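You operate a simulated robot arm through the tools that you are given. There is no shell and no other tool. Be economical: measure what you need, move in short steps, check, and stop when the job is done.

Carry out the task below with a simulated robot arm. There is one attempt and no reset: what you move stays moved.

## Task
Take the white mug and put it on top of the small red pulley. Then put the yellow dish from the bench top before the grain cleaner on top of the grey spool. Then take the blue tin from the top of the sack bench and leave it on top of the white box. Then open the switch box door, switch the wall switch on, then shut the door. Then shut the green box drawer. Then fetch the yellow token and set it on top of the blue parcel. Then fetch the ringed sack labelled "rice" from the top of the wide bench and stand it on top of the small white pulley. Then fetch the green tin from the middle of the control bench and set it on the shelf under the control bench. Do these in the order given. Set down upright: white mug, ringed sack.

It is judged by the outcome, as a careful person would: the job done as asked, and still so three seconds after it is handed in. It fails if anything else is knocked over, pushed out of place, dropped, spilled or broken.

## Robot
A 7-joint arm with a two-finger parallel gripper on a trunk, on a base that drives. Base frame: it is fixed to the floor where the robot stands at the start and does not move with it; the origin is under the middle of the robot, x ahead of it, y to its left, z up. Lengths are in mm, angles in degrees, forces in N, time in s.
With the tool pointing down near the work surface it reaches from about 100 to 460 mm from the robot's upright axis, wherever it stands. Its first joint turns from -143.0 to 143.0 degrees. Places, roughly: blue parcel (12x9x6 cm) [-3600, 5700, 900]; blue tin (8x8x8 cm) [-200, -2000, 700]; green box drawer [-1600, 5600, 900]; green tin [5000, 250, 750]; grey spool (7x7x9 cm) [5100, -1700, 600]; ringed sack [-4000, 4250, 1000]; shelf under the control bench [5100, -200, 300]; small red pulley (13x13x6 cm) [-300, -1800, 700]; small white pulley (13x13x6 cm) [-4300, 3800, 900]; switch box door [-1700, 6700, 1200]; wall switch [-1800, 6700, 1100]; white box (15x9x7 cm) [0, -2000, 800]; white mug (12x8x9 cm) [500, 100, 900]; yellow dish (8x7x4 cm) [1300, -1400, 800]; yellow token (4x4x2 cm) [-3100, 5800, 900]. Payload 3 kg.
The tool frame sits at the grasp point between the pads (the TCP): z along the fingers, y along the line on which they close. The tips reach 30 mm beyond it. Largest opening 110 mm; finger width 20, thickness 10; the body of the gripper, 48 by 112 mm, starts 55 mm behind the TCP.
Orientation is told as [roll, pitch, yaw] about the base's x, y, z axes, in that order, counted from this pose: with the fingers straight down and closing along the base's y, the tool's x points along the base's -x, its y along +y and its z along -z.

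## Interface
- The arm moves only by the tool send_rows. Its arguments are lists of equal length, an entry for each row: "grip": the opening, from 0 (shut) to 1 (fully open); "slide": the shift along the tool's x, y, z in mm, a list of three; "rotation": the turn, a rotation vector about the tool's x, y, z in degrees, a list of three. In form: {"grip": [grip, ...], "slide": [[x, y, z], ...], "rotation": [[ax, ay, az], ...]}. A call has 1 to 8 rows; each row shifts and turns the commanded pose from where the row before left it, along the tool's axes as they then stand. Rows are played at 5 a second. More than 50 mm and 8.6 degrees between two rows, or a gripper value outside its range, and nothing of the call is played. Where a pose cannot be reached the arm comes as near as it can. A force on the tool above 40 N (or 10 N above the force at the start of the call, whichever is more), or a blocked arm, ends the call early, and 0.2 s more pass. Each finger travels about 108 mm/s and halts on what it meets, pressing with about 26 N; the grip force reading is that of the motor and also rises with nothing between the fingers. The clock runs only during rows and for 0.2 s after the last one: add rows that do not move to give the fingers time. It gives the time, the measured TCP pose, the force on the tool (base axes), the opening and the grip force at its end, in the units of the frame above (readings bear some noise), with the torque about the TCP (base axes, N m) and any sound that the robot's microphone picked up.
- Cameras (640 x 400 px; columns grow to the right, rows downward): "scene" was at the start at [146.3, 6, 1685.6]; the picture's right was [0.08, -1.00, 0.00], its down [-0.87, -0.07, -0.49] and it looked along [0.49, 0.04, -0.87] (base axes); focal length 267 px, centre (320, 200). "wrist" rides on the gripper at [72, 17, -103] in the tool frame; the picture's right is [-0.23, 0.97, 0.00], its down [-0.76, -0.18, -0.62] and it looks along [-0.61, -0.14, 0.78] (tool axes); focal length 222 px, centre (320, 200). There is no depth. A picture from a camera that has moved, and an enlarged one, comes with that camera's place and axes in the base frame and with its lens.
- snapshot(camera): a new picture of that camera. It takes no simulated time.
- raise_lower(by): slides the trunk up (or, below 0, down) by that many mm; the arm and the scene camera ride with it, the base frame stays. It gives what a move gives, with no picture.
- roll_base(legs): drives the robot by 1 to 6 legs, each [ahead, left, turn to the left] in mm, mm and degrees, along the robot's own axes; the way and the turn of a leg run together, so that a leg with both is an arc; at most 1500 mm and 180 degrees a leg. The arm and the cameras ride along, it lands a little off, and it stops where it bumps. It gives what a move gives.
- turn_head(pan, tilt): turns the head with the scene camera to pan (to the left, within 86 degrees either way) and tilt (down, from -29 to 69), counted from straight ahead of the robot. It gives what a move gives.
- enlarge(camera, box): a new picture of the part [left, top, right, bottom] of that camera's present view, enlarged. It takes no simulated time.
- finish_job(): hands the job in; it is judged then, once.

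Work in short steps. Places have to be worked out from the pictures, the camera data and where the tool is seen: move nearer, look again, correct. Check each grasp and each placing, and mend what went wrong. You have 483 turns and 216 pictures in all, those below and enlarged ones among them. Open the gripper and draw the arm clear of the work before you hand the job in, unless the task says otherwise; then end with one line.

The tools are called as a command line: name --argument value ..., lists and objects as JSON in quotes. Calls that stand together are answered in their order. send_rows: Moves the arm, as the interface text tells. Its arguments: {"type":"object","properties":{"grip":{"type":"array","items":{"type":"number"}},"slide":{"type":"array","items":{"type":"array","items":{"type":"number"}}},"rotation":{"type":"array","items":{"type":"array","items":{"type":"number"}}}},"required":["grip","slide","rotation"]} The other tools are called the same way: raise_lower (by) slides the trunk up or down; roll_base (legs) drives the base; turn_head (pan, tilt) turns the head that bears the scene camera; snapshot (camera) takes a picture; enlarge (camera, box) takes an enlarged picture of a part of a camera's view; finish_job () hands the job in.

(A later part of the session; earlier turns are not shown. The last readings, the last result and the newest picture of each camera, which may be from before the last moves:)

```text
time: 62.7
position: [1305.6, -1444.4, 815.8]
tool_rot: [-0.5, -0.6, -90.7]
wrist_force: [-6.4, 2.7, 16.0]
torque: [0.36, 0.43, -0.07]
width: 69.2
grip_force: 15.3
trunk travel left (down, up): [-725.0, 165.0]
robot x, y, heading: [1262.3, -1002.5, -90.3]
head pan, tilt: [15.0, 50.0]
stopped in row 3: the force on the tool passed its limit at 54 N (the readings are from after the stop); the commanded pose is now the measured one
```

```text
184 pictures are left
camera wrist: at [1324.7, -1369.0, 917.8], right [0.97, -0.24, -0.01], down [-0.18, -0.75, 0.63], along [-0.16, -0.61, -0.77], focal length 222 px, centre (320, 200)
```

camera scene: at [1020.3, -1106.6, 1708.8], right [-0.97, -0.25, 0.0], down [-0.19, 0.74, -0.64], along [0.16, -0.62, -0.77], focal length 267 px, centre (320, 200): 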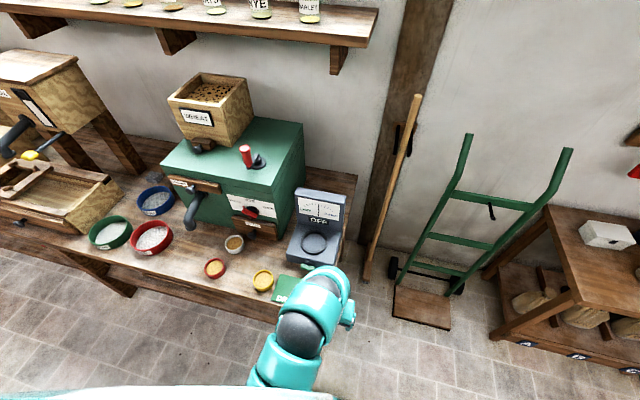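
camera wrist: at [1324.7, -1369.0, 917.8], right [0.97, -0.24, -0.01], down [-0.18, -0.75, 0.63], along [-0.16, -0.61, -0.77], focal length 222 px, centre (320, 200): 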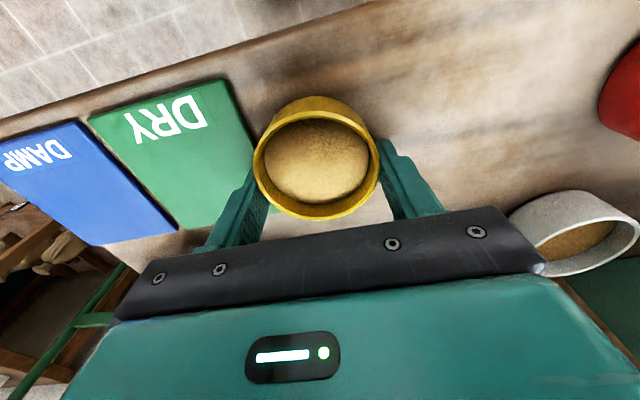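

The left finger touched the green card/bench at tip z≈786 (surface higher than thought); fingers are now around the dish at 69 mm. I relieve 5 mm upward while keeping the closure, then look.

send_rows --grip '[0.62, 0.62, 0.62]' --slide '[[0, 0, -3], [0, 0, -2], [0, 0, 0]]' --rotation '[[0, 0, 0], [0, 0, 0], [0, 0, 0]]'

enlarge --camera "wrist" --box '[60, 60, 460, 260]'

```text
time: 63.5
position: [1306.6, -1445.5, 820.0]
tool_rot: [-0.4, -0.6, -90.7]
wrist_force: [-0.1, 0.1, -0.9]
torque: [-0.02, 0.0, -0.01]
width: 69.2
grip_force: 25.9
trunk travel left (down, up): [-725.0, 165.0]
robot x, y, heading: [1258.6, -1004.8, -90.0]
head pan, tilt: [15.0, 50.0]
```

```text
1.60 times, centred on (260, 160) of wrist
camera zoom: at [1325.4, -1370.2, 922.1], right [0.97, -0.24, 0.0], down [-0.18, -0.75, 0.63], along [-0.15, -0.61, -0.77], focal length 355 px, centre (416, 264)
```

zoom: 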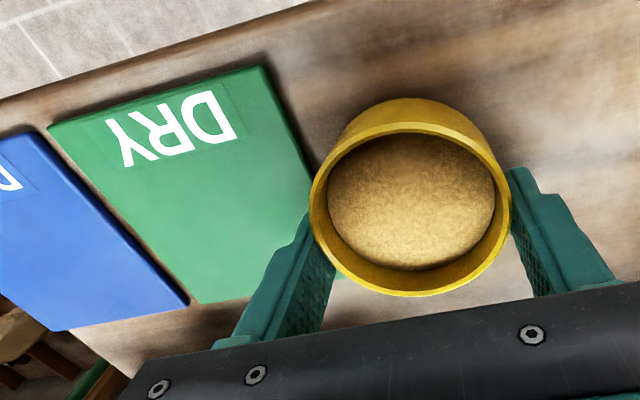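

Dish gripped at 69 mm with 26 N. Gently lifting.

send_rows --grip '[0.4, 0.4, 0.4, 0.4, 0.4, 0.4]' --slide '[[0, 0, 0], [0, 0, -4], [0, 0, -8], [0, 0, -12], [0, 0, -12], [0, 0, 0]]' --rotation '[[0, 0, 0], [0, 0, 0], [0, 0, 0], [0, 0, 0], [0, 0, 0], [0, 0, 0]]'

snapshot --camera "wrist"

```text
time: 64.9
position: [1306.1, -1444.0, 856.4]
tool_rot: [-0.5, -0.6, -90.6]
wrist_force: [0.1, -0.5, -0.4]
torque: [-0.01, 0.0, -0.02]
width: 69.3
grip_force: 26.3
trunk travel left (down, up): [-725.0, 165.0]
robot x, y, heading: [1262.4, -1002.8, -90.0]
head pan, tilt: [15.0, 50.0]
```

```text
182 pictures are left
camera wrist: at [1325.2, -1368.9, 958.1], right [0.97, -0.24, -0.01], down [-0.18, -0.75, 0.63], along [-0.15, -0.61, -0.77], focal length 222 px, centre (320, 200)
```

wrist: 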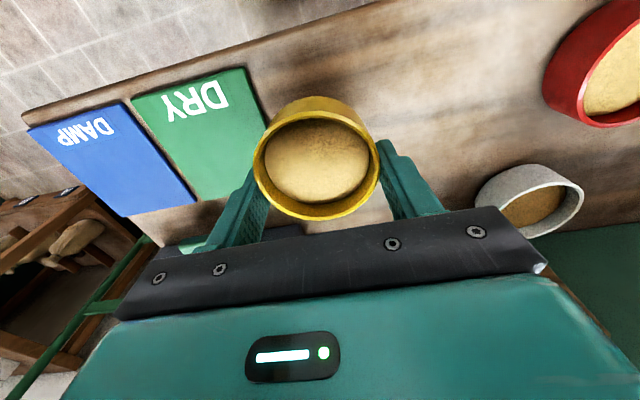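

Dish held level with grain intact. Lift a bit more, retract, back away and check the card.

send_rows --grip '[0.4, 0.4, 0.4, 0.4, 0.4, 0.4, 0.4]' --slide '[[0, 0, -15], [0, 0, -20], [10, 0, -15], [20, 0, 0], [25, 0, 0], [20, 0, 0], [10, 0, 0]]' --rotation '[[0, 0, 0], [0, 0, 0], [0, 0, 0], [0, 0, 0], [0, 0, 0], [0, 0, 0], [0, 0, 0]]'

roll_base --legs '[[-115, 0, 0]]'

snapshot --camera "wrist"

snapshot --camera "scene"

```text
time: 66.5
position: [1306.7, -1357.6, 905.9]
tool_rot: [-0.6, -0.4, -90.4]
wrist_force: [-0.8, 0.5, -0.7]
torque: [-0.01, -0.02, -0.01]
width: 69.2
grip_force: 26.3
trunk travel left (down, up): [-725.0, 165.0]
robot x, y, heading: [1258.2, -1002.4, -90.1]
head pan, tilt: [15.0, 50.0]
```

```text
time: 67.7
position: [1306.3, -1241.6, 906.4]
tool_rot: [-0.7, -0.4, -90.4]
wrist_force: [0.1, 0.0, -0.5]
torque: [-0.05, 0.0, 0.01]
width: 69.4
grip_force: 26.0
trunk travel left (down, up): [-725.0, 165.0]
robot x, y, heading: [1264.2, -889.6, -89.9]
head pan, tilt: [15.0, 50.0]
```

```text
181 pictures are left
camera wrist: at [1326.3, -1167.3, 1008.3], right [0.97, -0.23, -0.01], down [-0.18, -0.75, 0.63], along [-0.15, -0.61, -0.77], focal length 222 px, centre (320, 200)
```

wrist: 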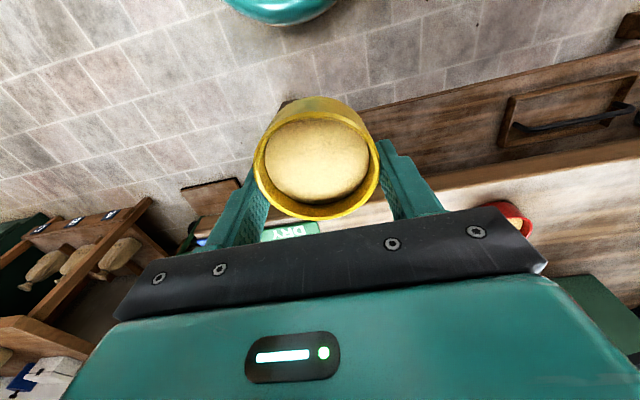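

```text
180 pictures are left
camera scene: at [1281.0, -1041.7, 1598.9], right [-0.97, -0.26, 0.0], down [-0.2, 0.74, -0.64], along [0.17, -0.62, -0.77], focal length 267 px, centre (320, 200)
```

scene: 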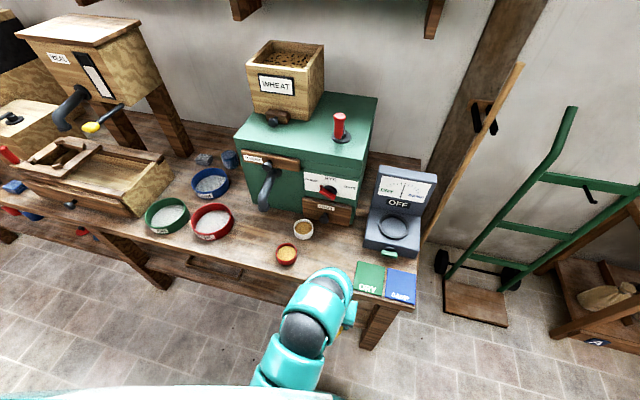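

Cards still neatly side by side. Turning left 90° to face east and surveying.

roll_base --legs '[[0, 0, 90]]'

turn_head --pan -15 --tilt 20

snapshot --camera "scene"

```text
time: 72.0
position: [1614.3, -835.5, 905.9]
tool_rot: [-0.7, -0.6, 0.9]
wrist_force: [0.4, -0.1, -0.8]
torque: [0.01, 0.04, 0.02]
width: 69.4
grip_force: 25.9
trunk travel left (down, up): [-725.0, 165.0]
robot x, y, heading: [1261.8, -891.3, 1.1]
head pan, tilt: [15.0, 50.0]
```

```text
time: 72.9
position: [1613.4, -834.7, 906.2]
tool_rot: [-0.6, -0.4, 0.9]
wrist_force: [-0.1, 0.2, -0.8]
torque: [0.02, -0.02, 0.02]
width: 69.2
grip_force: 26.1
trunk travel left (down, up): [-725.0, 165.0]
robot x, y, heading: [1258.9, -889.1, 1.3]
head pan, tilt: [-15.0, 20.0]
```

```text
179 pictures are left
camera scene: at [1431.7, -909.5, 1644.2], right [-0.24, -0.97, 0.0], down [-0.33, 0.08, -0.94], along [0.91, -0.22, -0.34], focal length 267 px, centre (320, 200)
```

scene: 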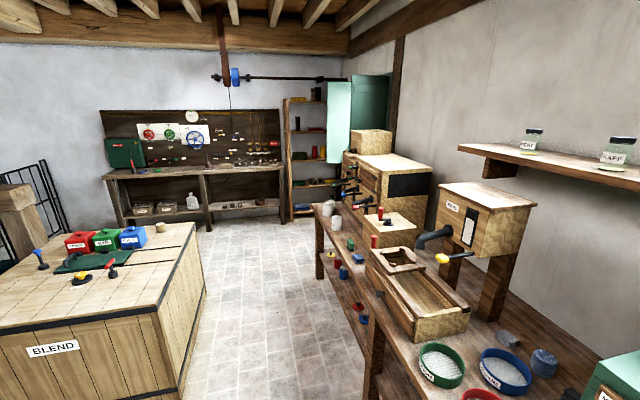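

The spool should be on the shelf rack at the far end. Route is clear; driving east 2400.

roll_base --legs '[[1500, 0, -1.1], [900, 0, 0]]'

turn_head --pan -30 --tilt 30

snapshot --camera "scene"

```text
time: 84.9
position: [4059.3, -803.1, 905.2]
tool_rot: [-0.7, -0.5, 0.3]
wrist_force: [-0.5, 0.5, -0.5]
torque: [0.02, -0.01, 0.0]
width: 69.4
grip_force: 26.3
trunk travel left (down, up): [-725.0, 165.0]
robot x, y, heading: [3703.3, -856.0, 1.0]
head pan, tilt: [-15.0, 20.0]
```

```text
time: 85.7
position: [4059.1, -802.9, 905.1]
tool_rot: [-0.7, -0.5, 0.3]
wrist_force: [0.1, -0.5, -1.5]
torque: [-0.04, 0.02, 0.03]
width: 69.3
grip_force: 25.9
trunk travel left (down, up): [-725.0, 165.0]
robot x, y, heading: [3707.7, -857.6, 0.6]
head pan, tilt: [-30.0, 30.0]
```

```text
178 pictures are left
camera scene: at [3866.3, -897.3, 1628.3], right [-0.49, -0.87, 0.0], down [-0.44, 0.24, -0.87], along [0.76, -0.42, -0.5], focal length 267 px, centre (320, 200)
```

scene: 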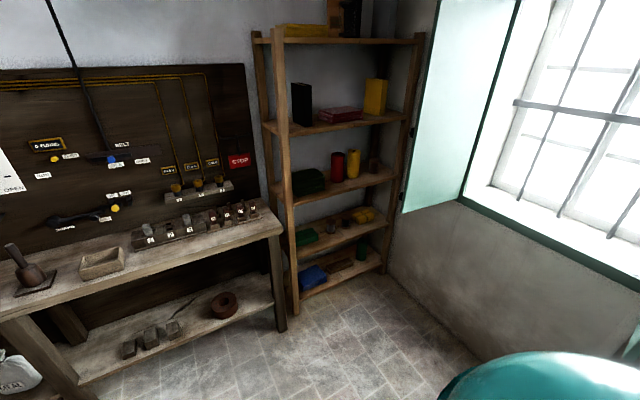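

The rack is visible. Zooming to find the grey spool.

enlarge --camera "scene" --box '[250, 120, 430, 300]'

```text
2.22 times, centred on (340, 210) of scene
camera zoom: at [3866.3, -897.3, 1628.3], right [-0.49, -0.87, 0.0], down [-0.44, 0.24, -0.87], along [0.76, -0.42, -0.5], focal length 594 px, centre (276, 178)
```

zoom: 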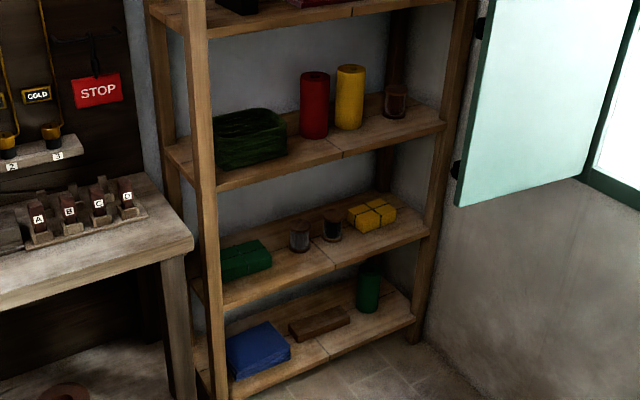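

Two spools stand on a shelf (z≈545) beneath another shelf (~880), so the dish must go in with a tilted gripper: I'll need to set the dish down on a bench edge and regrasp it with the tool inclined. Driving nearer to look at the control bench end.

roll_base --legs '[[550, -150, -0.6]]'

turn_head --pan -10 --tilt 42

snapshot --camera "scene"

```text
time: 89.0
position: [4625.5, -955.9, 905.4]
tool_rot: [-0.6, -0.5, -0.7]
wrist_force: [-0.4, -0.1, -0.9]
torque: [0.01, -0.01, 0.0]
width: 69.5
grip_force: 25.5
trunk travel left (down, up): [-725.0, 165.0]
robot x, y, heading: [4273.2, -1002.1, -0.0]
head pan, tilt: [-30.0, 30.0]
```

```text
time: 89.8
position: [4625.0, -957.0, 905.1]
tool_rot: [-0.6, -0.4, -0.6]
wrist_force: [0.7, 0.4, -0.5]
torque: [-0.01, 0.03, 0.0]
width: 69.5
grip_force: 26.4
trunk travel left (down, up): [-725.0, 165.0]
robot x, y, heading: [4270.2, -1002.8, -0.2]
head pan, tilt: [-10.0, 42.0]
```

```text
176 pictures are left
camera scene: at [4434.5, -1016.1, 1610.0], right [-0.18, -0.98, 0.0], down [-0.66, 0.12, -0.74], along [0.73, -0.13, -0.67], focal length 267 px, centre (320, 200)
```

scene: 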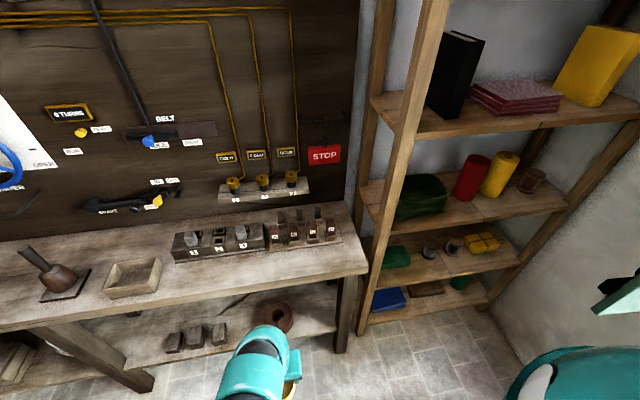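

Bench top triangulates to z≈825 with front edge x≈4910 and ~125 mm free strip near y≈-957. Raise the trunk 60 and drive 260 ahead to set the dish down there.

raise_lower --by 60

roll_base --legs '[[260, 0, 0]]'

snapshot --camera "wrist"

snapshot --camera "scene"

```text
time: 90.8
position: [4625.3, -956.7, 964.7]
tool_rot: [-0.7, -0.4, -0.7]
wrist_force: [0.6, 0.6, -0.5]
torque: [0.01, -0.05, 0.01]
width: 69.3
grip_force: 25.9
trunk travel left (down, up): [-785.0, 105.0]
robot x, y, heading: [4269.6, -1003.3, -0.2]
head pan, tilt: [-10.0, 42.0]
```

```text
time: 92.7
position: [4889.1, -959.0, 966.1]
tool_rot: [-0.7, -0.4, -0.9]
wrist_force: [0.5, -0.8, -1.4]
torque: [-0.02, 0.04, 0.01]
width: 69.0
grip_force: 25.7
trunk travel left (down, up): [-785.0, 105.0]
robot x, y, heading: [4534.4, -1003.5, -0.2]
head pan, tilt: [-10.0, 42.0]
```

```text
175 pictures are left
camera wrist: at [4815.7, -937.8, 1067.6], right [0.24, 0.97, -0.01], down [0.75, -0.18, 0.63], along [0.61, -0.16, -0.78], focal length 222 px, centre (320, 200)
```

wrist: 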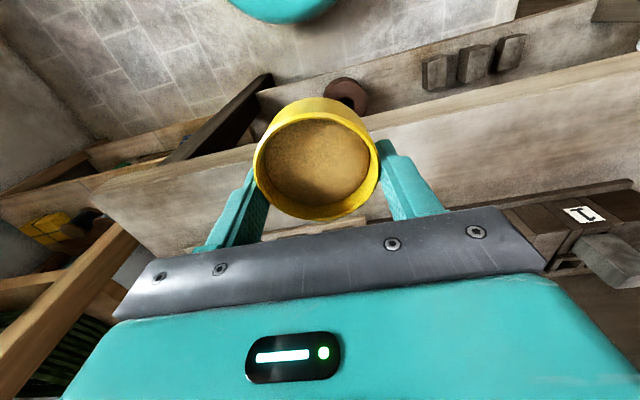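

```text
174 pictures are left
camera scene: at [4697.8, -1018.1, 1669.8], right [-0.18, -0.98, 0.0], down [-0.66, 0.12, -0.74], along [0.73, -0.13, -0.67], focal length 267 px, centre (320, 200)
```

scene: 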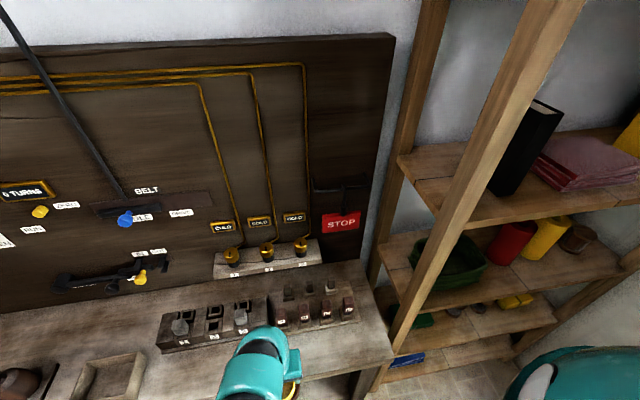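

Edge estimated at x≈4915. Moving the dish to x≈4965 and lowering to ~12 mm above expected contact.

send_rows --grip '[0.4, 0.4, 0.4, 0.4, 0.4, 0.4, 0.4]' --slide '[[-20, 0, 0], [-30, 0, 0], [-26, 0, 10], [0, 0, 20], [0, 0, 25], [0, 0, 20], [0, 0, 0]]' --rotation '[[0, 0, 0], [0, 0, 0], [0, 0, 0], [0, 0, 0], [0, 0, 0], [0, 0, 0], [0, 0, 0]]'

snapshot --camera "wrist"

```text
time: 94.3
position: [4965.9, -960.7, 890.4]
tool_rot: [-0.6, -0.5, -0.9]
wrist_force: [0.2, -0.1, -1.4]
torque: [0.01, 0.02, -0.02]
width: 69.5
grip_force: 26.2
trunk travel left (down, up): [-785.0, 105.0]
robot x, y, heading: [4536.5, -1004.5, -0.2]
head pan, tilt: [-10.0, 42.0]
```

```text
173 pictures are left
camera wrist: at [4892.6, -939.9, 993.5], right [0.24, 0.97, -0.01], down [0.75, -0.18, 0.63], along [0.61, -0.16, -0.78], focal length 222 px, centre (320, 200)
```

wrist: 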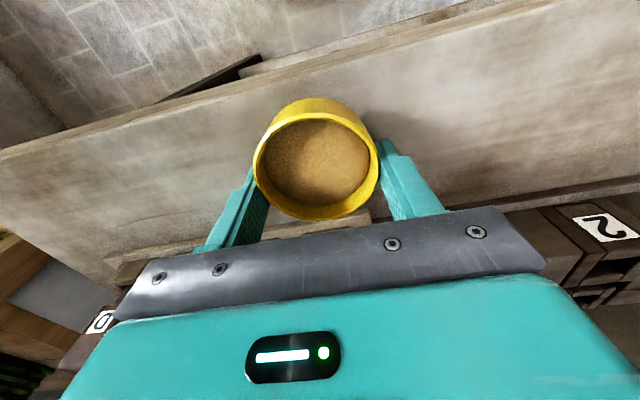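

Dish above bench, clear of the switch base. Lowering in small steps to contact.

send_rows --grip '[0.4, 0.4, 0.4, 0.4, 0.4]' --slide '[[0, 0, 4], [0, 0, 3], [0, 0, 2], [0, 0, 2], [0, 0, 0]]' --rotation '[[0, 0, 0], [0, 0, 0], [0, 0, 0], [0, 0, 0], [0, 0, 0]]'

```text
time: 95.5
position: [4963.9, -960.9, 879.7]
tool_rot: [-0.6, -0.6, -0.9]
wrist_force: [4.3, -2.6, 22.9]
torque: [-0.01, 0.06, 0.02]
width: 69.4
grip_force: 26.1
trunk travel left (down, up): [-785.0, 105.0]
robot x, y, heading: [4534.0, -1004.5, -0.4]
head pan, tilt: [-10.0, 42.0]
```

Contact (23 N). Releasing and rising.

send_rows --grip '[0.64, 0.7, 0.8, 0.8, 0.8]' --slide '[[0, 0, -1], [0, 0, 0], [0, 0, 0], [0, 0, 0], [0, 0, -5]]' --rotation '[[0, 0, 0], [0, 0, 0], [0, 0, 0], [0, 0, 0], [0, 0, 0]]'

send_rows --grip '[0.8, 0.8, 0.8, 0.8]' --slide '[[0, 0, -15], [0, 0, -25], [0, 0, -30], [0, 0, -10]]' --rotation '[[0, 0, 0], [0, 0, 0], [0, 0, 0], [0, 0, 0]]'

snapshot --camera "wrist"

```text
time: 96.7
position: [4964.4, -960.5, 885.8]
tool_rot: [-0.6, -0.4, -0.8]
wrist_force: [0.2, -0.4, 1.1]
torque: [-0.03, 0.01, 0.01]
width: 88.0
grip_force: 0.2
trunk travel left (down, up): [-785.0, 105.0]
robot x, y, heading: [4536.8, -1004.1, -0.4]
head pan, tilt: [-10.0, 42.0]
```

```text
time: 97.7
position: [4962.5, -960.3, 967.0]
tool_rot: [-0.6, -0.4, -0.8]
wrist_force: [-0.8, -0.8, 1.6]
torque: [-0.04, -0.01, 0.0]
width: 88.2
grip_force: 0.1
trunk travel left (down, up): [-785.0, 105.0]
robot x, y, heading: [4533.2, -1005.8, -0.4]
head pan, tilt: [-10.0, 42.0]
```

```text
172 pictures are left
camera wrist: at [4890.0, -938.7, 1069.5], right [0.24, 0.97, -0.01], down [0.75, -0.18, 0.63], along [0.61, -0.16, -0.78], focal length 222 px, centre (320, 200)
```

wrist: 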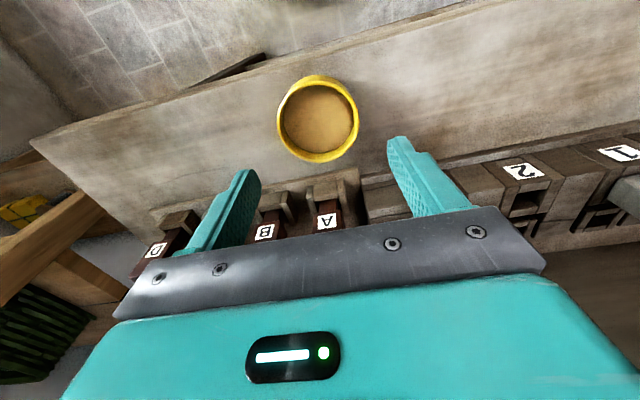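

Dish stands fine at ≈(4964,-960). Back the base 200 and tilt the tool 60° from vertical in front of the bench.

roll_base --legs '[[-200, 0, 0]]'

send_rows --grip '[0.9, 0.9, 0.9, 0.9, 0.9, 0.9, 0.9, 0.9]' --slide '[[0, 0, 0], [0, 0, 0], [0, 0, 0], [0, 0, 0], [0, 0, 0], [0, 0, 0], [0, 0, 0], [0, 0, 0]]' --rotation '[[0, -7.5, 0], [0, -7.5, 0], [0, -7.5, 0], [0, -7.5, 0], [0, -7.5, 0], [0, -7.5, 0], [0, -7.5, 0], [0, -7.5, 0]]'

snapshot --camera "wrist"

snapshot --camera "scene"

```text
time: 99.3
position: [4765.3, -958.0, 966.6]
tool_rot: [-0.7, -0.6, -0.8]
wrist_force: [0.6, -0.4, -0.7]
torque: [-0.03, -0.03, 0.01]
width: 87.9
grip_force: 0.1
trunk travel left (down, up): [-785.0, 105.0]
robot x, y, heading: [4339.1, -1004.5, -0.5]
head pan, tilt: [-10.0, 42.0]
```

```text
time: 101.1
position: [4783.0, -953.0, 976.3]
tool_rot: [2.4, -61.4, -4.8]
wrist_force: [-0.7, -0.5, -0.7]
torque: [0.03, -0.05, -0.01]
width: 99.0
grip_force: 0.0
out of reach, approached as far as the arm can: row 4
trunk travel left (down, up): [-785.0, 105.0]
robot x, y, heading: [4336.9, -999.0, -0.7]
head pan, tilt: [-10.0, 42.0]
```

```text
171 pictures are left
camera wrist: at [4659.1, -928.8, 962.3], right [0.15, 0.96, 0.22], down [-0.19, -0.19, 0.96], along [0.97, -0.19, 0.16], focal length 222 px, centre (320, 200)
```

wrist: 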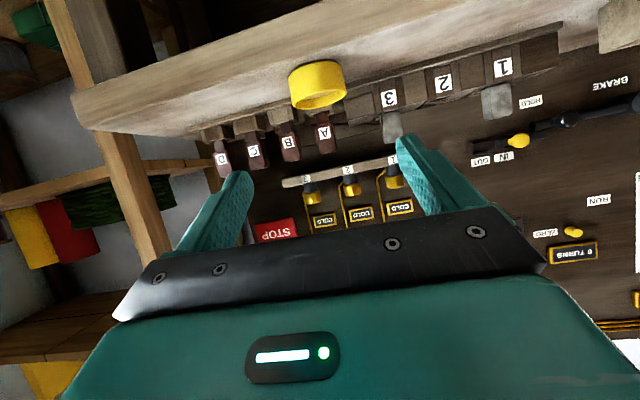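

```text
170 pictures are left
camera scene: at [4500.3, -1017.6, 1670.9], right [-0.18, -0.98, 0.0], down [-0.66, 0.12, -0.74], along [0.73, -0.13, -0.67], focal length 267 px, centre (320, 200)
```

scene: 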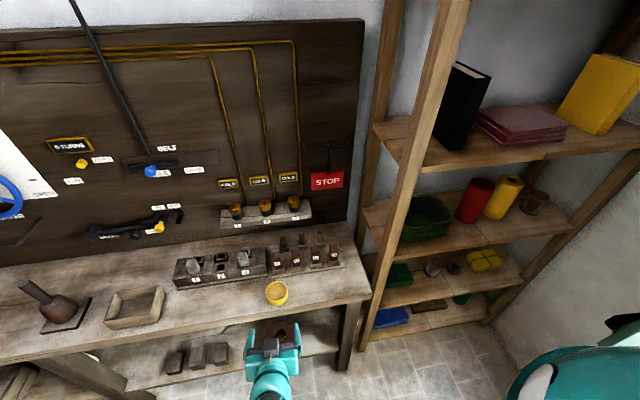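

Tilt achieved (≈61°). Compute approach: shift +20 along tool x, base ahead 90, then check before final advance along the fingers.

send_rows --grip '[0.9, 0.9]' --slide '[[20, 0, 0], [0, 0, 0]]' --rotation '[[0, 0, 0], [0, 0, 0]]'

roll_base --legs '[[70, 0, 0]]'

snapshot --camera "wrist"

```text
time: 101.7
position: [4760.6, -954.8, 942.0]
tool_rot: [-2.6, -60.6, 1.8]
wrist_force: [-0.4, 0.0, 0.7]
torque: [0.03, 0.03, -0.01]
width: 98.8
grip_force: 0.0
trunk travel left (down, up): [-785.0, 105.0]
robot x, y, heading: [4339.7, -1002.5, -0.4]
head pan, tilt: [-10.0, 42.0]
```

```text
time: 102.7
position: [4830.4, -952.5, 946.6]
tool_rot: [-1.5, -60.5, 0.6]
wrist_force: [-0.5, 0.2, -1.0]
torque: [-0.03, 0.02, -0.01]
width: 99.0
grip_force: 0.0
trunk travel left (down, up): [-785.0, 105.0]
robot x, y, heading: [4408.5, -1001.4, -0.5]
head pan, tilt: [-10.0, 42.0]
```

```text
169 pictures are left
camera wrist: at [4705.1, -932.4, 932.5], right [0.12, 0.97, 0.18], down [-0.17, -0.16, 0.97], along [0.98, -0.15, 0.15], focal length 222 px, centre (320, 200)
```

wrist: 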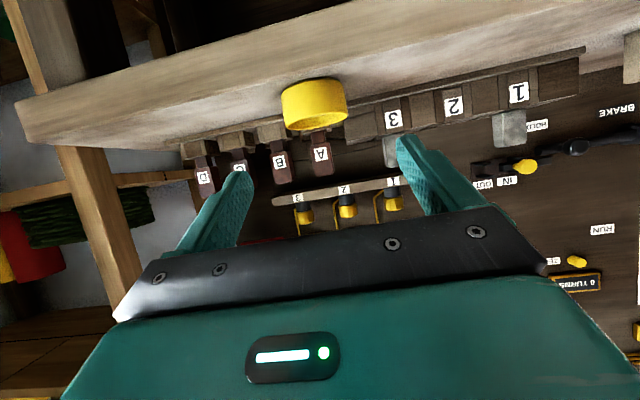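

Using side view, bench top is nearer 842. Straight advance along the fingers by ~153 with -6 in y; doing 100 first.

send_rows --grip '[0.9, 0.9, 0.9, 0.9, 0.9]' --slide '[[0, -6, 15], [0, 0, 30], [0, 0, 30], [0, 0, 25], [0, 0, 0]]' --rotation '[[0, 0, 0], [0, 0, 0], [0, 0, 0], [0, 0, 0], [0, 0, 0]]'

snapshot --camera "wrist"

enlarge --camera "scene" --box '[200, 220, 400, 345]'

```text
time: 103.9
position: [4917.4, -960.6, 896.8]
tool_rot: [-1.5, -60.7, 0.7]
wrist_force: [0.8, 0.0, -0.1]
torque: [-0.02, 0.02, 0.03]
width: 98.9
grip_force: 0.0
trunk travel left (down, up): [-785.0, 105.0]
robot x, y, heading: [4407.5, -997.8, -0.1]
head pan, tilt: [-10.0, 42.0]
```

```text
168 pictures are left
camera wrist: at [4791.6, -940.8, 883.9], right [0.12, 0.97, 0.19], down [-0.17, -0.16, 0.97], along [0.98, -0.15, 0.15], focal length 222 px, centre (320, 200)
```

wrist: 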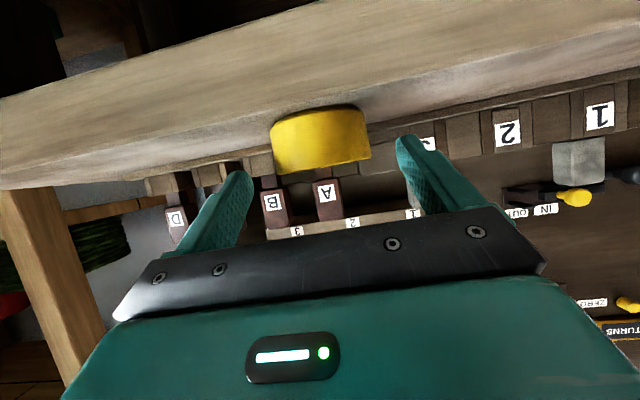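

```text
3.20 times, centred on (300, 282) of scene
camera zoom: at [4569.3, -1017.1, 1670.0], right [-0.18, -0.98, 0.0], down [-0.66, 0.12, -0.74], along [0.73, -0.13, -0.67], focal length 855 px, centre (384, -64)
```

zoom: 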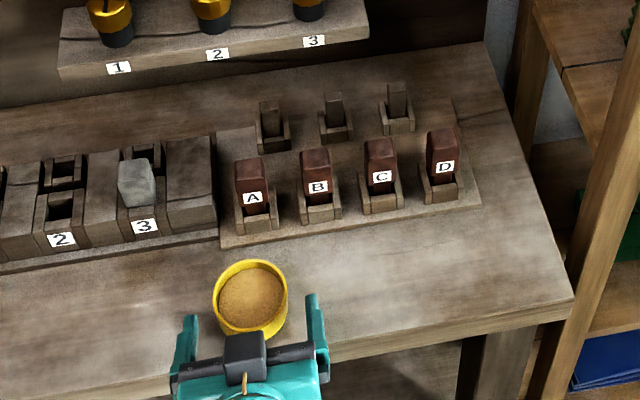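

Dish is aligned laterally. Shift 6 mm up (tool -x) to keep tips off the bench and advance the final 50 mm.

send_rows --grip '[0.9, 0.9, 0.9, 0.9]' --slide '[[-6, 0, 0], [0, 0, 20], [0, 0, 20], [0, 0, 10]]' --rotation '[[0, 0, 0], [0, 0, 0], [0, 0, 0], [0, 0, 0]]'

snapshot --camera "wrist"

enlarge --camera "scene" --box '[200, 220, 400, 345]'

```text
time: 104.9
position: [4965.4, -961.4, 877.1]
tool_rot: [-1.4, -60.6, 0.6]
wrist_force: [-0.7, -0.1, 0.6]
torque: [-0.02, -0.01, -0.02]
width: 98.9
grip_force: 0.0
trunk travel left (down, up): [-785.0, 105.0]
robot x, y, heading: [4408.9, -1001.8, -0.5]
head pan, tilt: [-10.0, 42.0]
```

```text
166 pictures are left
camera wrist: at [4839.2, -941.1, 864.2], right [0.12, 0.97, 0.19], down [-0.17, -0.16, 0.97], along [0.98, -0.15, 0.15], focal length 222 px, centre (320, 200)
```

wrist: 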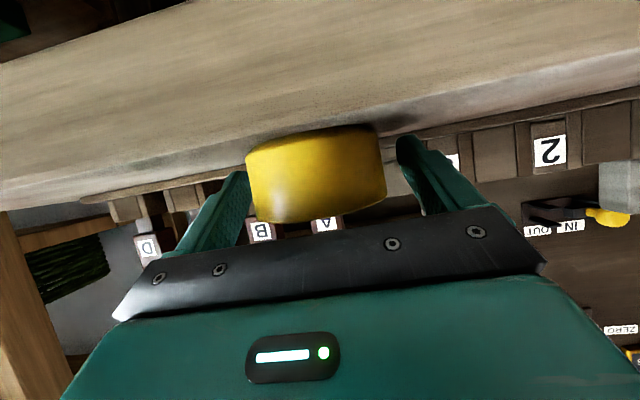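

```text
3.20 times, centred on (300, 282) of scene
camera zoom: at [4569.9, -1017.0, 1669.9], right [-0.18, -0.98, 0.0], down [-0.66, 0.12, -0.74], along [0.73, -0.13, -0.67], focal length 855 px, centre (384, -64)
```

zoom: 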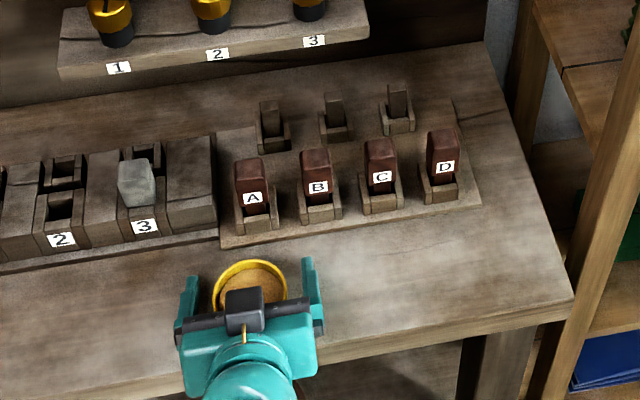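

Fingers straddle the dish. Closing.

send_rows --grip '[0.75, 0.65, 0.5, 0.4, 0.4, 0.4]' --slide '[[0, 0, 0], [0, 0, 0], [0, 0, 0], [0, 0, 0], [0, 0, 0], [0, 0, 0]]' --rotation '[[0, 0, 0], [0, 0, 0], [0, 0, 0], [0, 0, 0], [0, 0, 0], [0, 0, 0]]'

snapshot --camera "wrist"

```text
time: 106.3
position: [4964.6, -960.9, 877.9]
tool_rot: [-1.5, -60.6, 0.6]
wrist_force: [0.7, -0.5, -0.4]
torque: [0.01, -0.02, -0.01]
width: 68.9
grip_force: 26.0
trunk travel left (down, up): [-785.0, 105.0]
robot x, y, heading: [4408.7, -1000.8, -0.6]
head pan, tilt: [-10.0, 42.0]
```

```text
164 pictures are left
camera wrist: at [4838.8, -941.2, 864.3], right [0.12, 0.97, 0.19], down [-0.17, -0.16, 0.97], along [0.98, -0.15, 0.15], focal length 222 px, centre (320, 200)
```

wrist: 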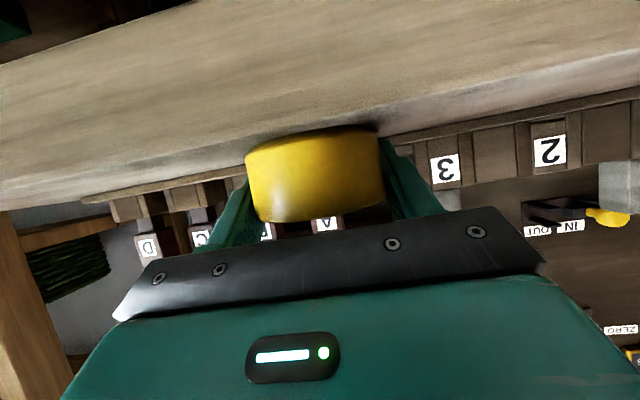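

Gripped. Lift vertically by 40 mm (mixing tool x and z).

send_rows --grip '[0.4, 0.4, 0.4, 0.4, 0.4]' --slide '[[-4.4, 0, -2.5], [-8.7, 0, -4.9], [-10.9, 0, -6.1], [-10.9, 0, -6.1], [0, 0, 0]]' --rotation '[[0, 0, 0], [0, 0, 0], [0, 0, 0], [0, 0, 0], [0, 0, 0]]'

snapshot --camera "wrist"

enlarge --camera "scene" --box '[200, 220, 400, 345]'

```text
time: 107.5
position: [4963.6, -960.5, 915.7]
tool_rot: [-1.5, -60.5, 0.7]
wrist_force: [0.0, 0.0, -0.9]
torque: [-0.01, -0.05, -0.02]
width: 69.1
grip_force: 26.3
trunk travel left (down, up): [-785.0, 105.0]
robot x, y, heading: [4406.6, -1001.8, -0.4]
head pan, tilt: [-10.0, 42.0]
```

```text
163 pictures are left
camera wrist: at [4838.2, -940.2, 904.0], right [0.12, 0.97, 0.18], down [-0.17, -0.16, 0.97], along [0.98, -0.15, 0.14], focal length 222 px, centre (320, 200)
```

wrist: 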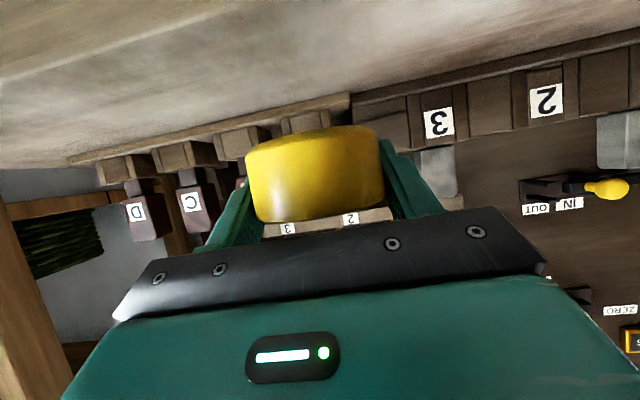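

```text
3.20 times, centred on (300, 282) of scene
camera zoom: at [4569.7, -1017.0, 1669.9], right [-0.18, -0.98, 0.0], down [-0.66, 0.12, -0.74], along [0.73, -0.13, -0.67], focal length 855 px, centre (384, -64)
```

zoom: 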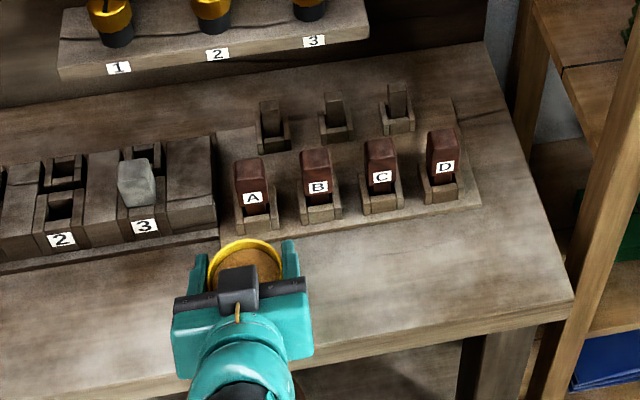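

Dish held level in tilted grip. I'll back off 250, turn to heading -30°, and move to stand off in front of the rack.

roll_base --legs '[[-250, 0, 0], [0, 0, -30], [300, -132, 0]]'

turn_head --pan 0 --tilt 40

snapshot --camera "scene"

snapshot --camera "wrist"

```text
time: 112.5
position: [4861.0, -1507.1, 916.6]
tool_rot: [-1.5, -60.5, -29.4]
wrist_force: [-0.4, 0.0, -1.0]
torque: [0.03, 0.04, 0.01]
width: 69.1
grip_force: 25.9
trunk travel left (down, up): [-785.0, 105.0]
robot x, y, heading: [4358.8, -1262.0, -30.4]
head pan, tilt: [-10.0, 42.0]
```

```text
time: 113.2
position: [4859.8, -1506.4, 918.5]
tool_rot: [-1.5, -60.5, -29.4]
wrist_force: [0.2, 0.4, -0.6]
torque: [-0.01, -0.02, 0.0]
width: 69.3
grip_force: 26.2
trunk travel left (down, up): [-785.0, 105.0]
robot x, y, heading: [4357.4, -1264.1, -30.7]
head pan, tilt: [0.0, 40.0]
```

```text
161 pictures are left
camera scene: at [4499.6, -1346.9, 1672.9], right [-0.51, -0.86, 0.0], down [-0.55, 0.33, -0.77], along [0.66, -0.39, -0.64], focal length 267 px, centre (320, 200)
```

scene: 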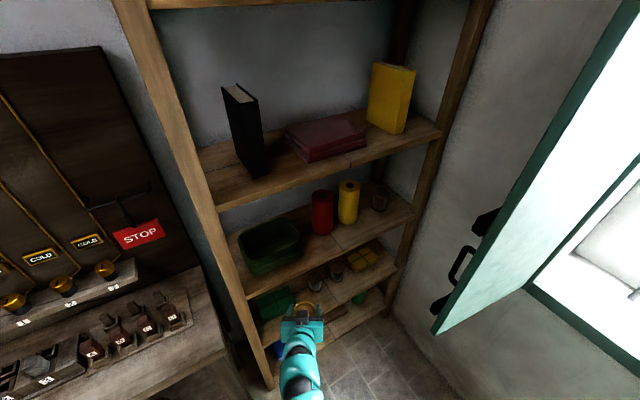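

```text
160 pictures are left
camera wrist: at [4760.5, -1425.6, 904.1], right [0.59, 0.78, 0.19], down [-0.23, -0.06, 0.97], along [0.77, -0.62, 0.15], focal length 222 px, centre (320, 200)
```

wrist: 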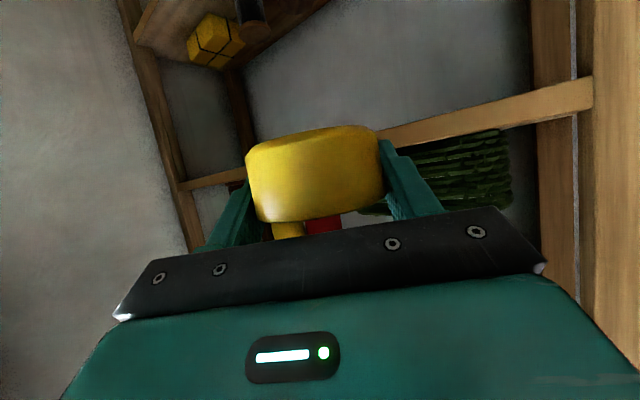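

Shutter hangs at right (tip ≈(4620,-1767), z>950), so I'll use heading -40° with longer reach to stay clear. Turn first and lower the trunk part way, then look.

roll_base --legs '[[0, 0, -9.3]]'

raise_lower --by -130

turn_head --pan 12 --tilt 40

enlarge --camera "scene" --box '[180, 120, 460, 330]'

snapshot --camera "wrist"

```text
time: 114.3
position: [4813.7, -1584.4, 917.2]
tool_rot: [-1.5, -60.4, -38.6]
wrist_force: [0.2, 0.3, -1.1]
torque: [0.0, -0.02, 0.0]
width: 69.1
grip_force: 25.6
trunk travel left (down, up): [-785.0, 105.0]
robot x, y, heading: [4358.9, -1265.2, -39.8]
head pan, tilt: [0.0, 40.0]
```

```text
time: 115.9
position: [4813.4, -1583.5, 786.0]
tool_rot: [-1.5, -60.6, -38.5]
wrist_force: [-0.5, -0.6, -0.2]
torque: [0.01, 0.02, -0.02]
width: 69.0
grip_force: 25.5
trunk travel left (down, up): [-655.0, 235.0]
robot x, y, heading: [4356.0, -1260.6, -39.5]
head pan, tilt: [0.0, 40.0]
```

```text
time: 116.6
position: [4814.7, -1583.9, 787.0]
tool_rot: [-1.5, -60.5, -38.6]
wrist_force: [0.4, 0.2, -0.5]
torque: [0.03, 0.01, 0.0]
width: 69.2
grip_force: 26.2
trunk travel left (down, up): [-655.0, 235.0]
robot x, y, heading: [4355.8, -1265.0, -39.6]
head pan, tilt: [12.0, 40.0]
```

```text
1.90 times, centred on (320, 225) of scene
camera zoom: at [4494.2, -1354.0, 1542.9], right [-0.46, -0.89, 0.0], down [-0.57, 0.3, -0.77], along [0.68, -0.36, -0.64], focal length 509 px, centre (320, 152)
```

zoom: 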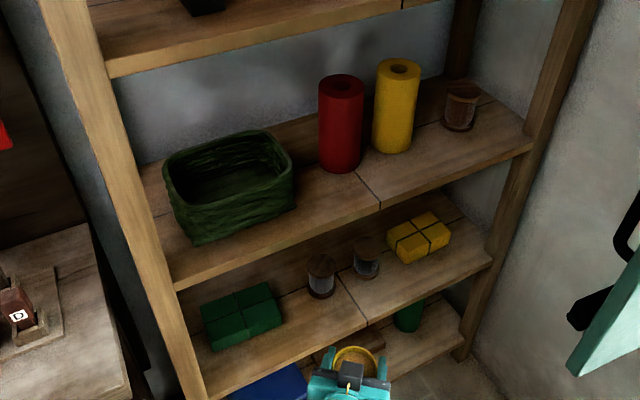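

```text
158 pictures are left
camera wrist: at [4729.0, -1488.3, 774.0], right [0.71, 0.68, 0.18], down [-0.23, -0.02, 0.97], along [0.66, -0.74, 0.15], focal length 222 px, centre (320, 200)
```

wrist: 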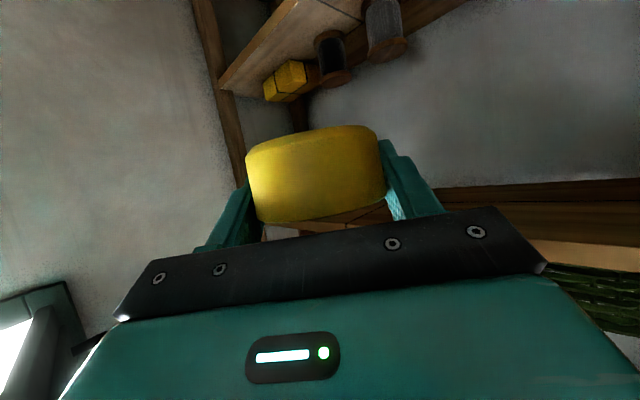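

Two spools: the left (grey thread) and right (dark). Zooming in with both cameras to locate accurately.

enlarge --camera "scene" --box '[290, 220, 390, 290]'

enlarge --camera "wrist" --box '[200, 0, 460, 140]'

```text
5.71 times, centred on (340, 255) of scene
camera zoom: at [4494.2, -1354.0, 1542.9], right [-0.46, -0.89, 0.0], down [-0.57, 0.3, -0.77], along [0.68, -0.36, -0.64], focal length 1526 px, centre (206, -114)
```

zoom: 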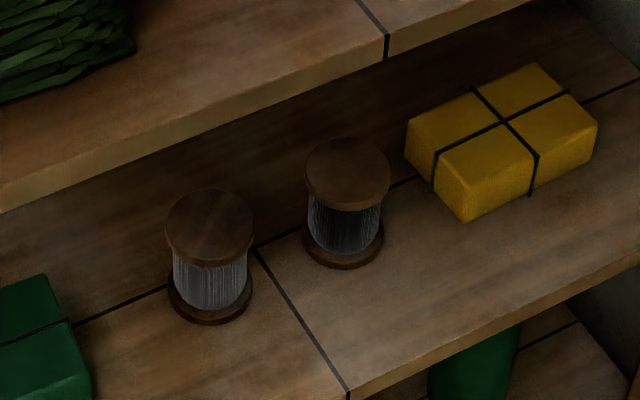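

```text
2.46 times, centred on (330, 70) of wrist
camera zoom: at [4729.0, -1488.3, 774.0], right [0.71, 0.68, 0.18], down [-0.23, -0.02, 0.97], along [0.66, -0.74, 0.15], focal length 547 px, centre (295, 520)
```

zoom: 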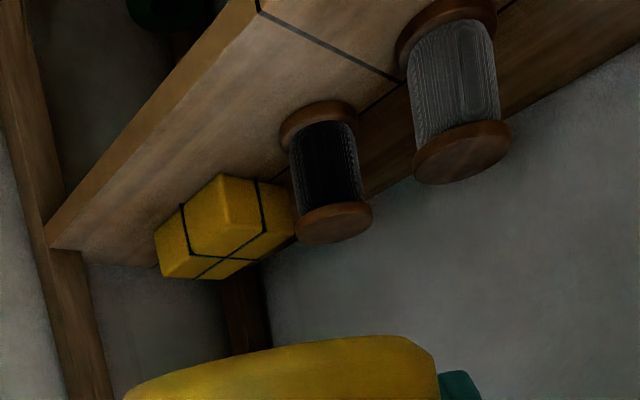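

Grey spool top centre triangulates to (5138,-1694,597); upper shelf edge ≈(5008, z 882). Lower the trunk 120 and drive in diagonally, leaving ~93 mm to reach with the arm.

raise_lower --by -115

roll_base --legs '[[200, 121, 0]]'

snapshot --camera "scene"

snapshot --camera "wrist"

```text
time: 118.1
position: [4815.1, -1583.1, 672.5]
tool_rot: [-1.6, -60.5, -38.6]
wrist_force: [0.5, 0.4, -0.8]
torque: [-0.05, 0.0, -0.01]
width: 68.7
grip_force: 26.1
trunk travel left (down, up): [-540.0, 350.0]
robot x, y, heading: [4358.2, -1262.1, -39.8]
head pan, tilt: [12.0, 40.0]
```

```text
time: 119.8
position: [5042.2, -1614.2, 672.1]
tool_rot: [-1.5, -60.5, -38.4]
wrist_force: [-0.1, -0.5, -0.4]
torque: [0.05, 0.03, -0.02]
width: 69.0
grip_force: 25.7
trunk travel left (down, up): [-540.0, 350.0]
robot x, y, heading: [4583.9, -1296.3, -39.5]
head pan, tilt: [12.0, 40.0]
```

```text
155 pictures are left
camera scene: at [4722.6, -1385.1, 1427.8], right [-0.46, -0.89, 0.0], down [-0.57, 0.3, -0.77], along [0.68, -0.35, -0.64], focal length 267 px, centre (320, 200)
```

scene: 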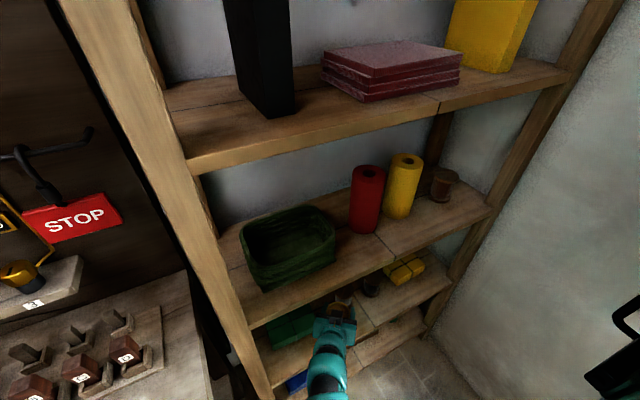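

```text
154 pictures are left
camera wrist: at [4957.3, -1518.9, 658.9], right [0.71, 0.68, 0.18], down [-0.23, -0.02, 0.97], along [0.66, -0.73, 0.15], focal length 222 px, centre (320, 200)
```

wrist: 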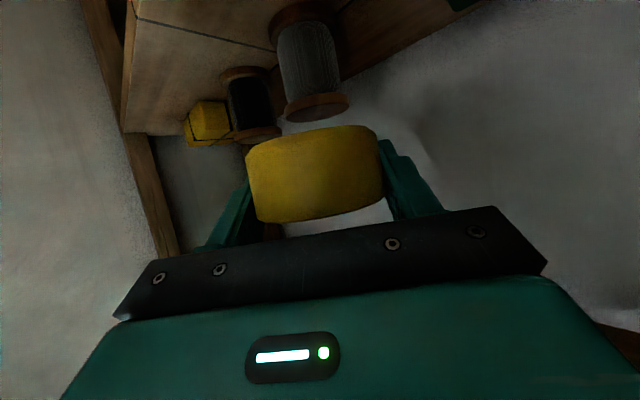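

Spool confirmed at (5135,-1694,598). Reaching in with the arm to above the spool (TCP z≈650).

send_rows --grip '[0.4, 0.4, 0.4, 0.4, 0.4, 0.4, 0.4]' --slide '[[-7, 0, 19.8], [-7, -0.3, 19.8], [-7, -0.3, 19.8], [-7, -0.3, 19.8], [-7, -0.3, 19.8], [-7, 0, 19.8], [0, 0, 0]]' --rotation '[[0, 0, 0], [0, 0, 0], [0, 0, 0], [0, 0, 0], [0, 0, 0], [0, 0, 0], [0, 0, 0]]'

snapshot --camera "wrist"

enlarge --camera "scene" --box '[220, 200, 480, 360]'

```text
time: 121.4
position: [5136.8, -1696.5, 649.2]
tool_rot: [-1.5, -60.5, -38.6]
wrist_force: [-0.1, -0.2, -0.7]
torque: [0.0, 0.01, 0.01]
width: 68.7
grip_force: 26.1
trunk travel left (down, up): [-540.0, 350.0]
robot x, y, heading: [4586.8, -1295.3, -39.5]
head pan, tilt: [12.0, 40.0]
```

```text
153 pictures are left
camera wrist: at [5051.0, -1600.3, 637.3], right [0.71, 0.68, 0.19], down [-0.24, -0.02, 0.97], along [0.66, -0.73, 0.15], focal length 222 px, centre (320, 200)
```

wrist: 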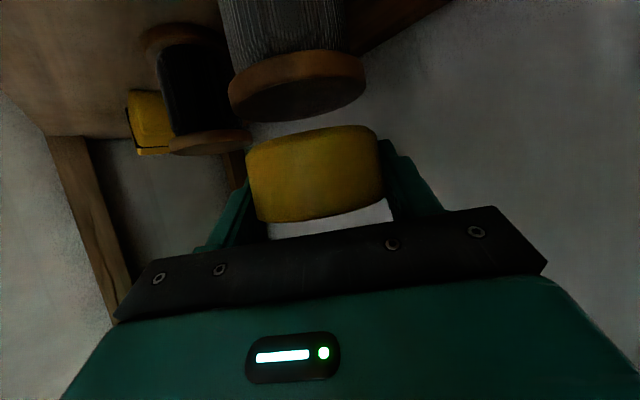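

```text
2.46 times, centred on (350, 280) of scene
camera zoom: at [4722.2, -1385.1, 1427.9], right [-0.46, -0.89, 0.0], down [-0.57, 0.3, -0.77], along [0.68, -0.35, -0.64], focal length 658 px, centre (246, 3)
```

zoom: 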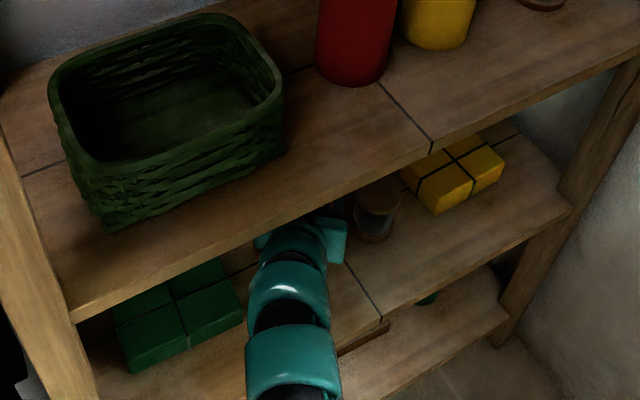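

Dish is over the spool within ~3 mm. Lowering vertically in small steps until contact.

send_rows --grip '[0.4, 0.4, 0.4, 0.4, 0.4]' --slide '[[4.3, 0, 2.5], [4.3, 0, 2.5], [2.6, 0, 1.5], [1.7, 0, 1], [0, 0, 0]]' --rotation '[[0, 0, 0], [0, 0, 0], [0, 0, 0], [0, 0, 0], [0, 0, 0]]'

enlarge --camera "wrist" --box '[200, 0, 440, 240]'

```text
time: 122.6
position: [5138.1, -1694.4, 636.5]
tool_rot: [-1.6, -60.5, -38.5]
wrist_force: [-0.1, -0.2, -1.1]
torque: [-0.03, 0.0, 0.01]
width: 69.1
grip_force: 26.1
trunk travel left (down, up): [-540.0, 350.0]
robot x, y, heading: [4580.9, -1294.0, -39.5]
head pan, tilt: [12.0, 40.0]
```

```text
1.67 times, centred on (320, 120) of wrist
camera zoom: at [5050.9, -1599.3, 622.9], right [0.71, 0.68, 0.18], down [-0.23, -0.02, 0.97], along [0.66, -0.73, 0.15], focal length 370 px, centre (320, 333)
```

zoom: 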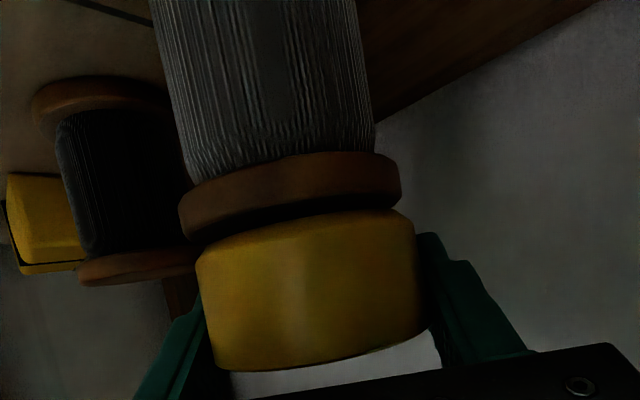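

Nearly touching and centred. Continue down in 2 mm steps.

send_rows --grip '[0.4, 0.4, 0.4, 0.4]' --slide '[[1.7, 0, 1], [1.7, 0, 1], [1.7, 0, 1], [0, 0, 0]]' --rotation '[[0, 0, 0], [0, 0, 0], [0, 0, 0], [0, 0, 0]]'

```text
time: 123.6
position: [5138.7, -1695.4, 631.3]
tool_rot: [-1.4, -60.9, -38.6]
wrist_force: [0.6, 2.4, 15.7]
torque: [0.35, 0.12, -0.01]
width: 69.1
grip_force: 26.5
trunk travel left (down, up): [-540.0, 350.0]
robot x, y, heading: [4585.8, -1296.9, -39.8]
head pan, tilt: [12.0, 40.0]
```

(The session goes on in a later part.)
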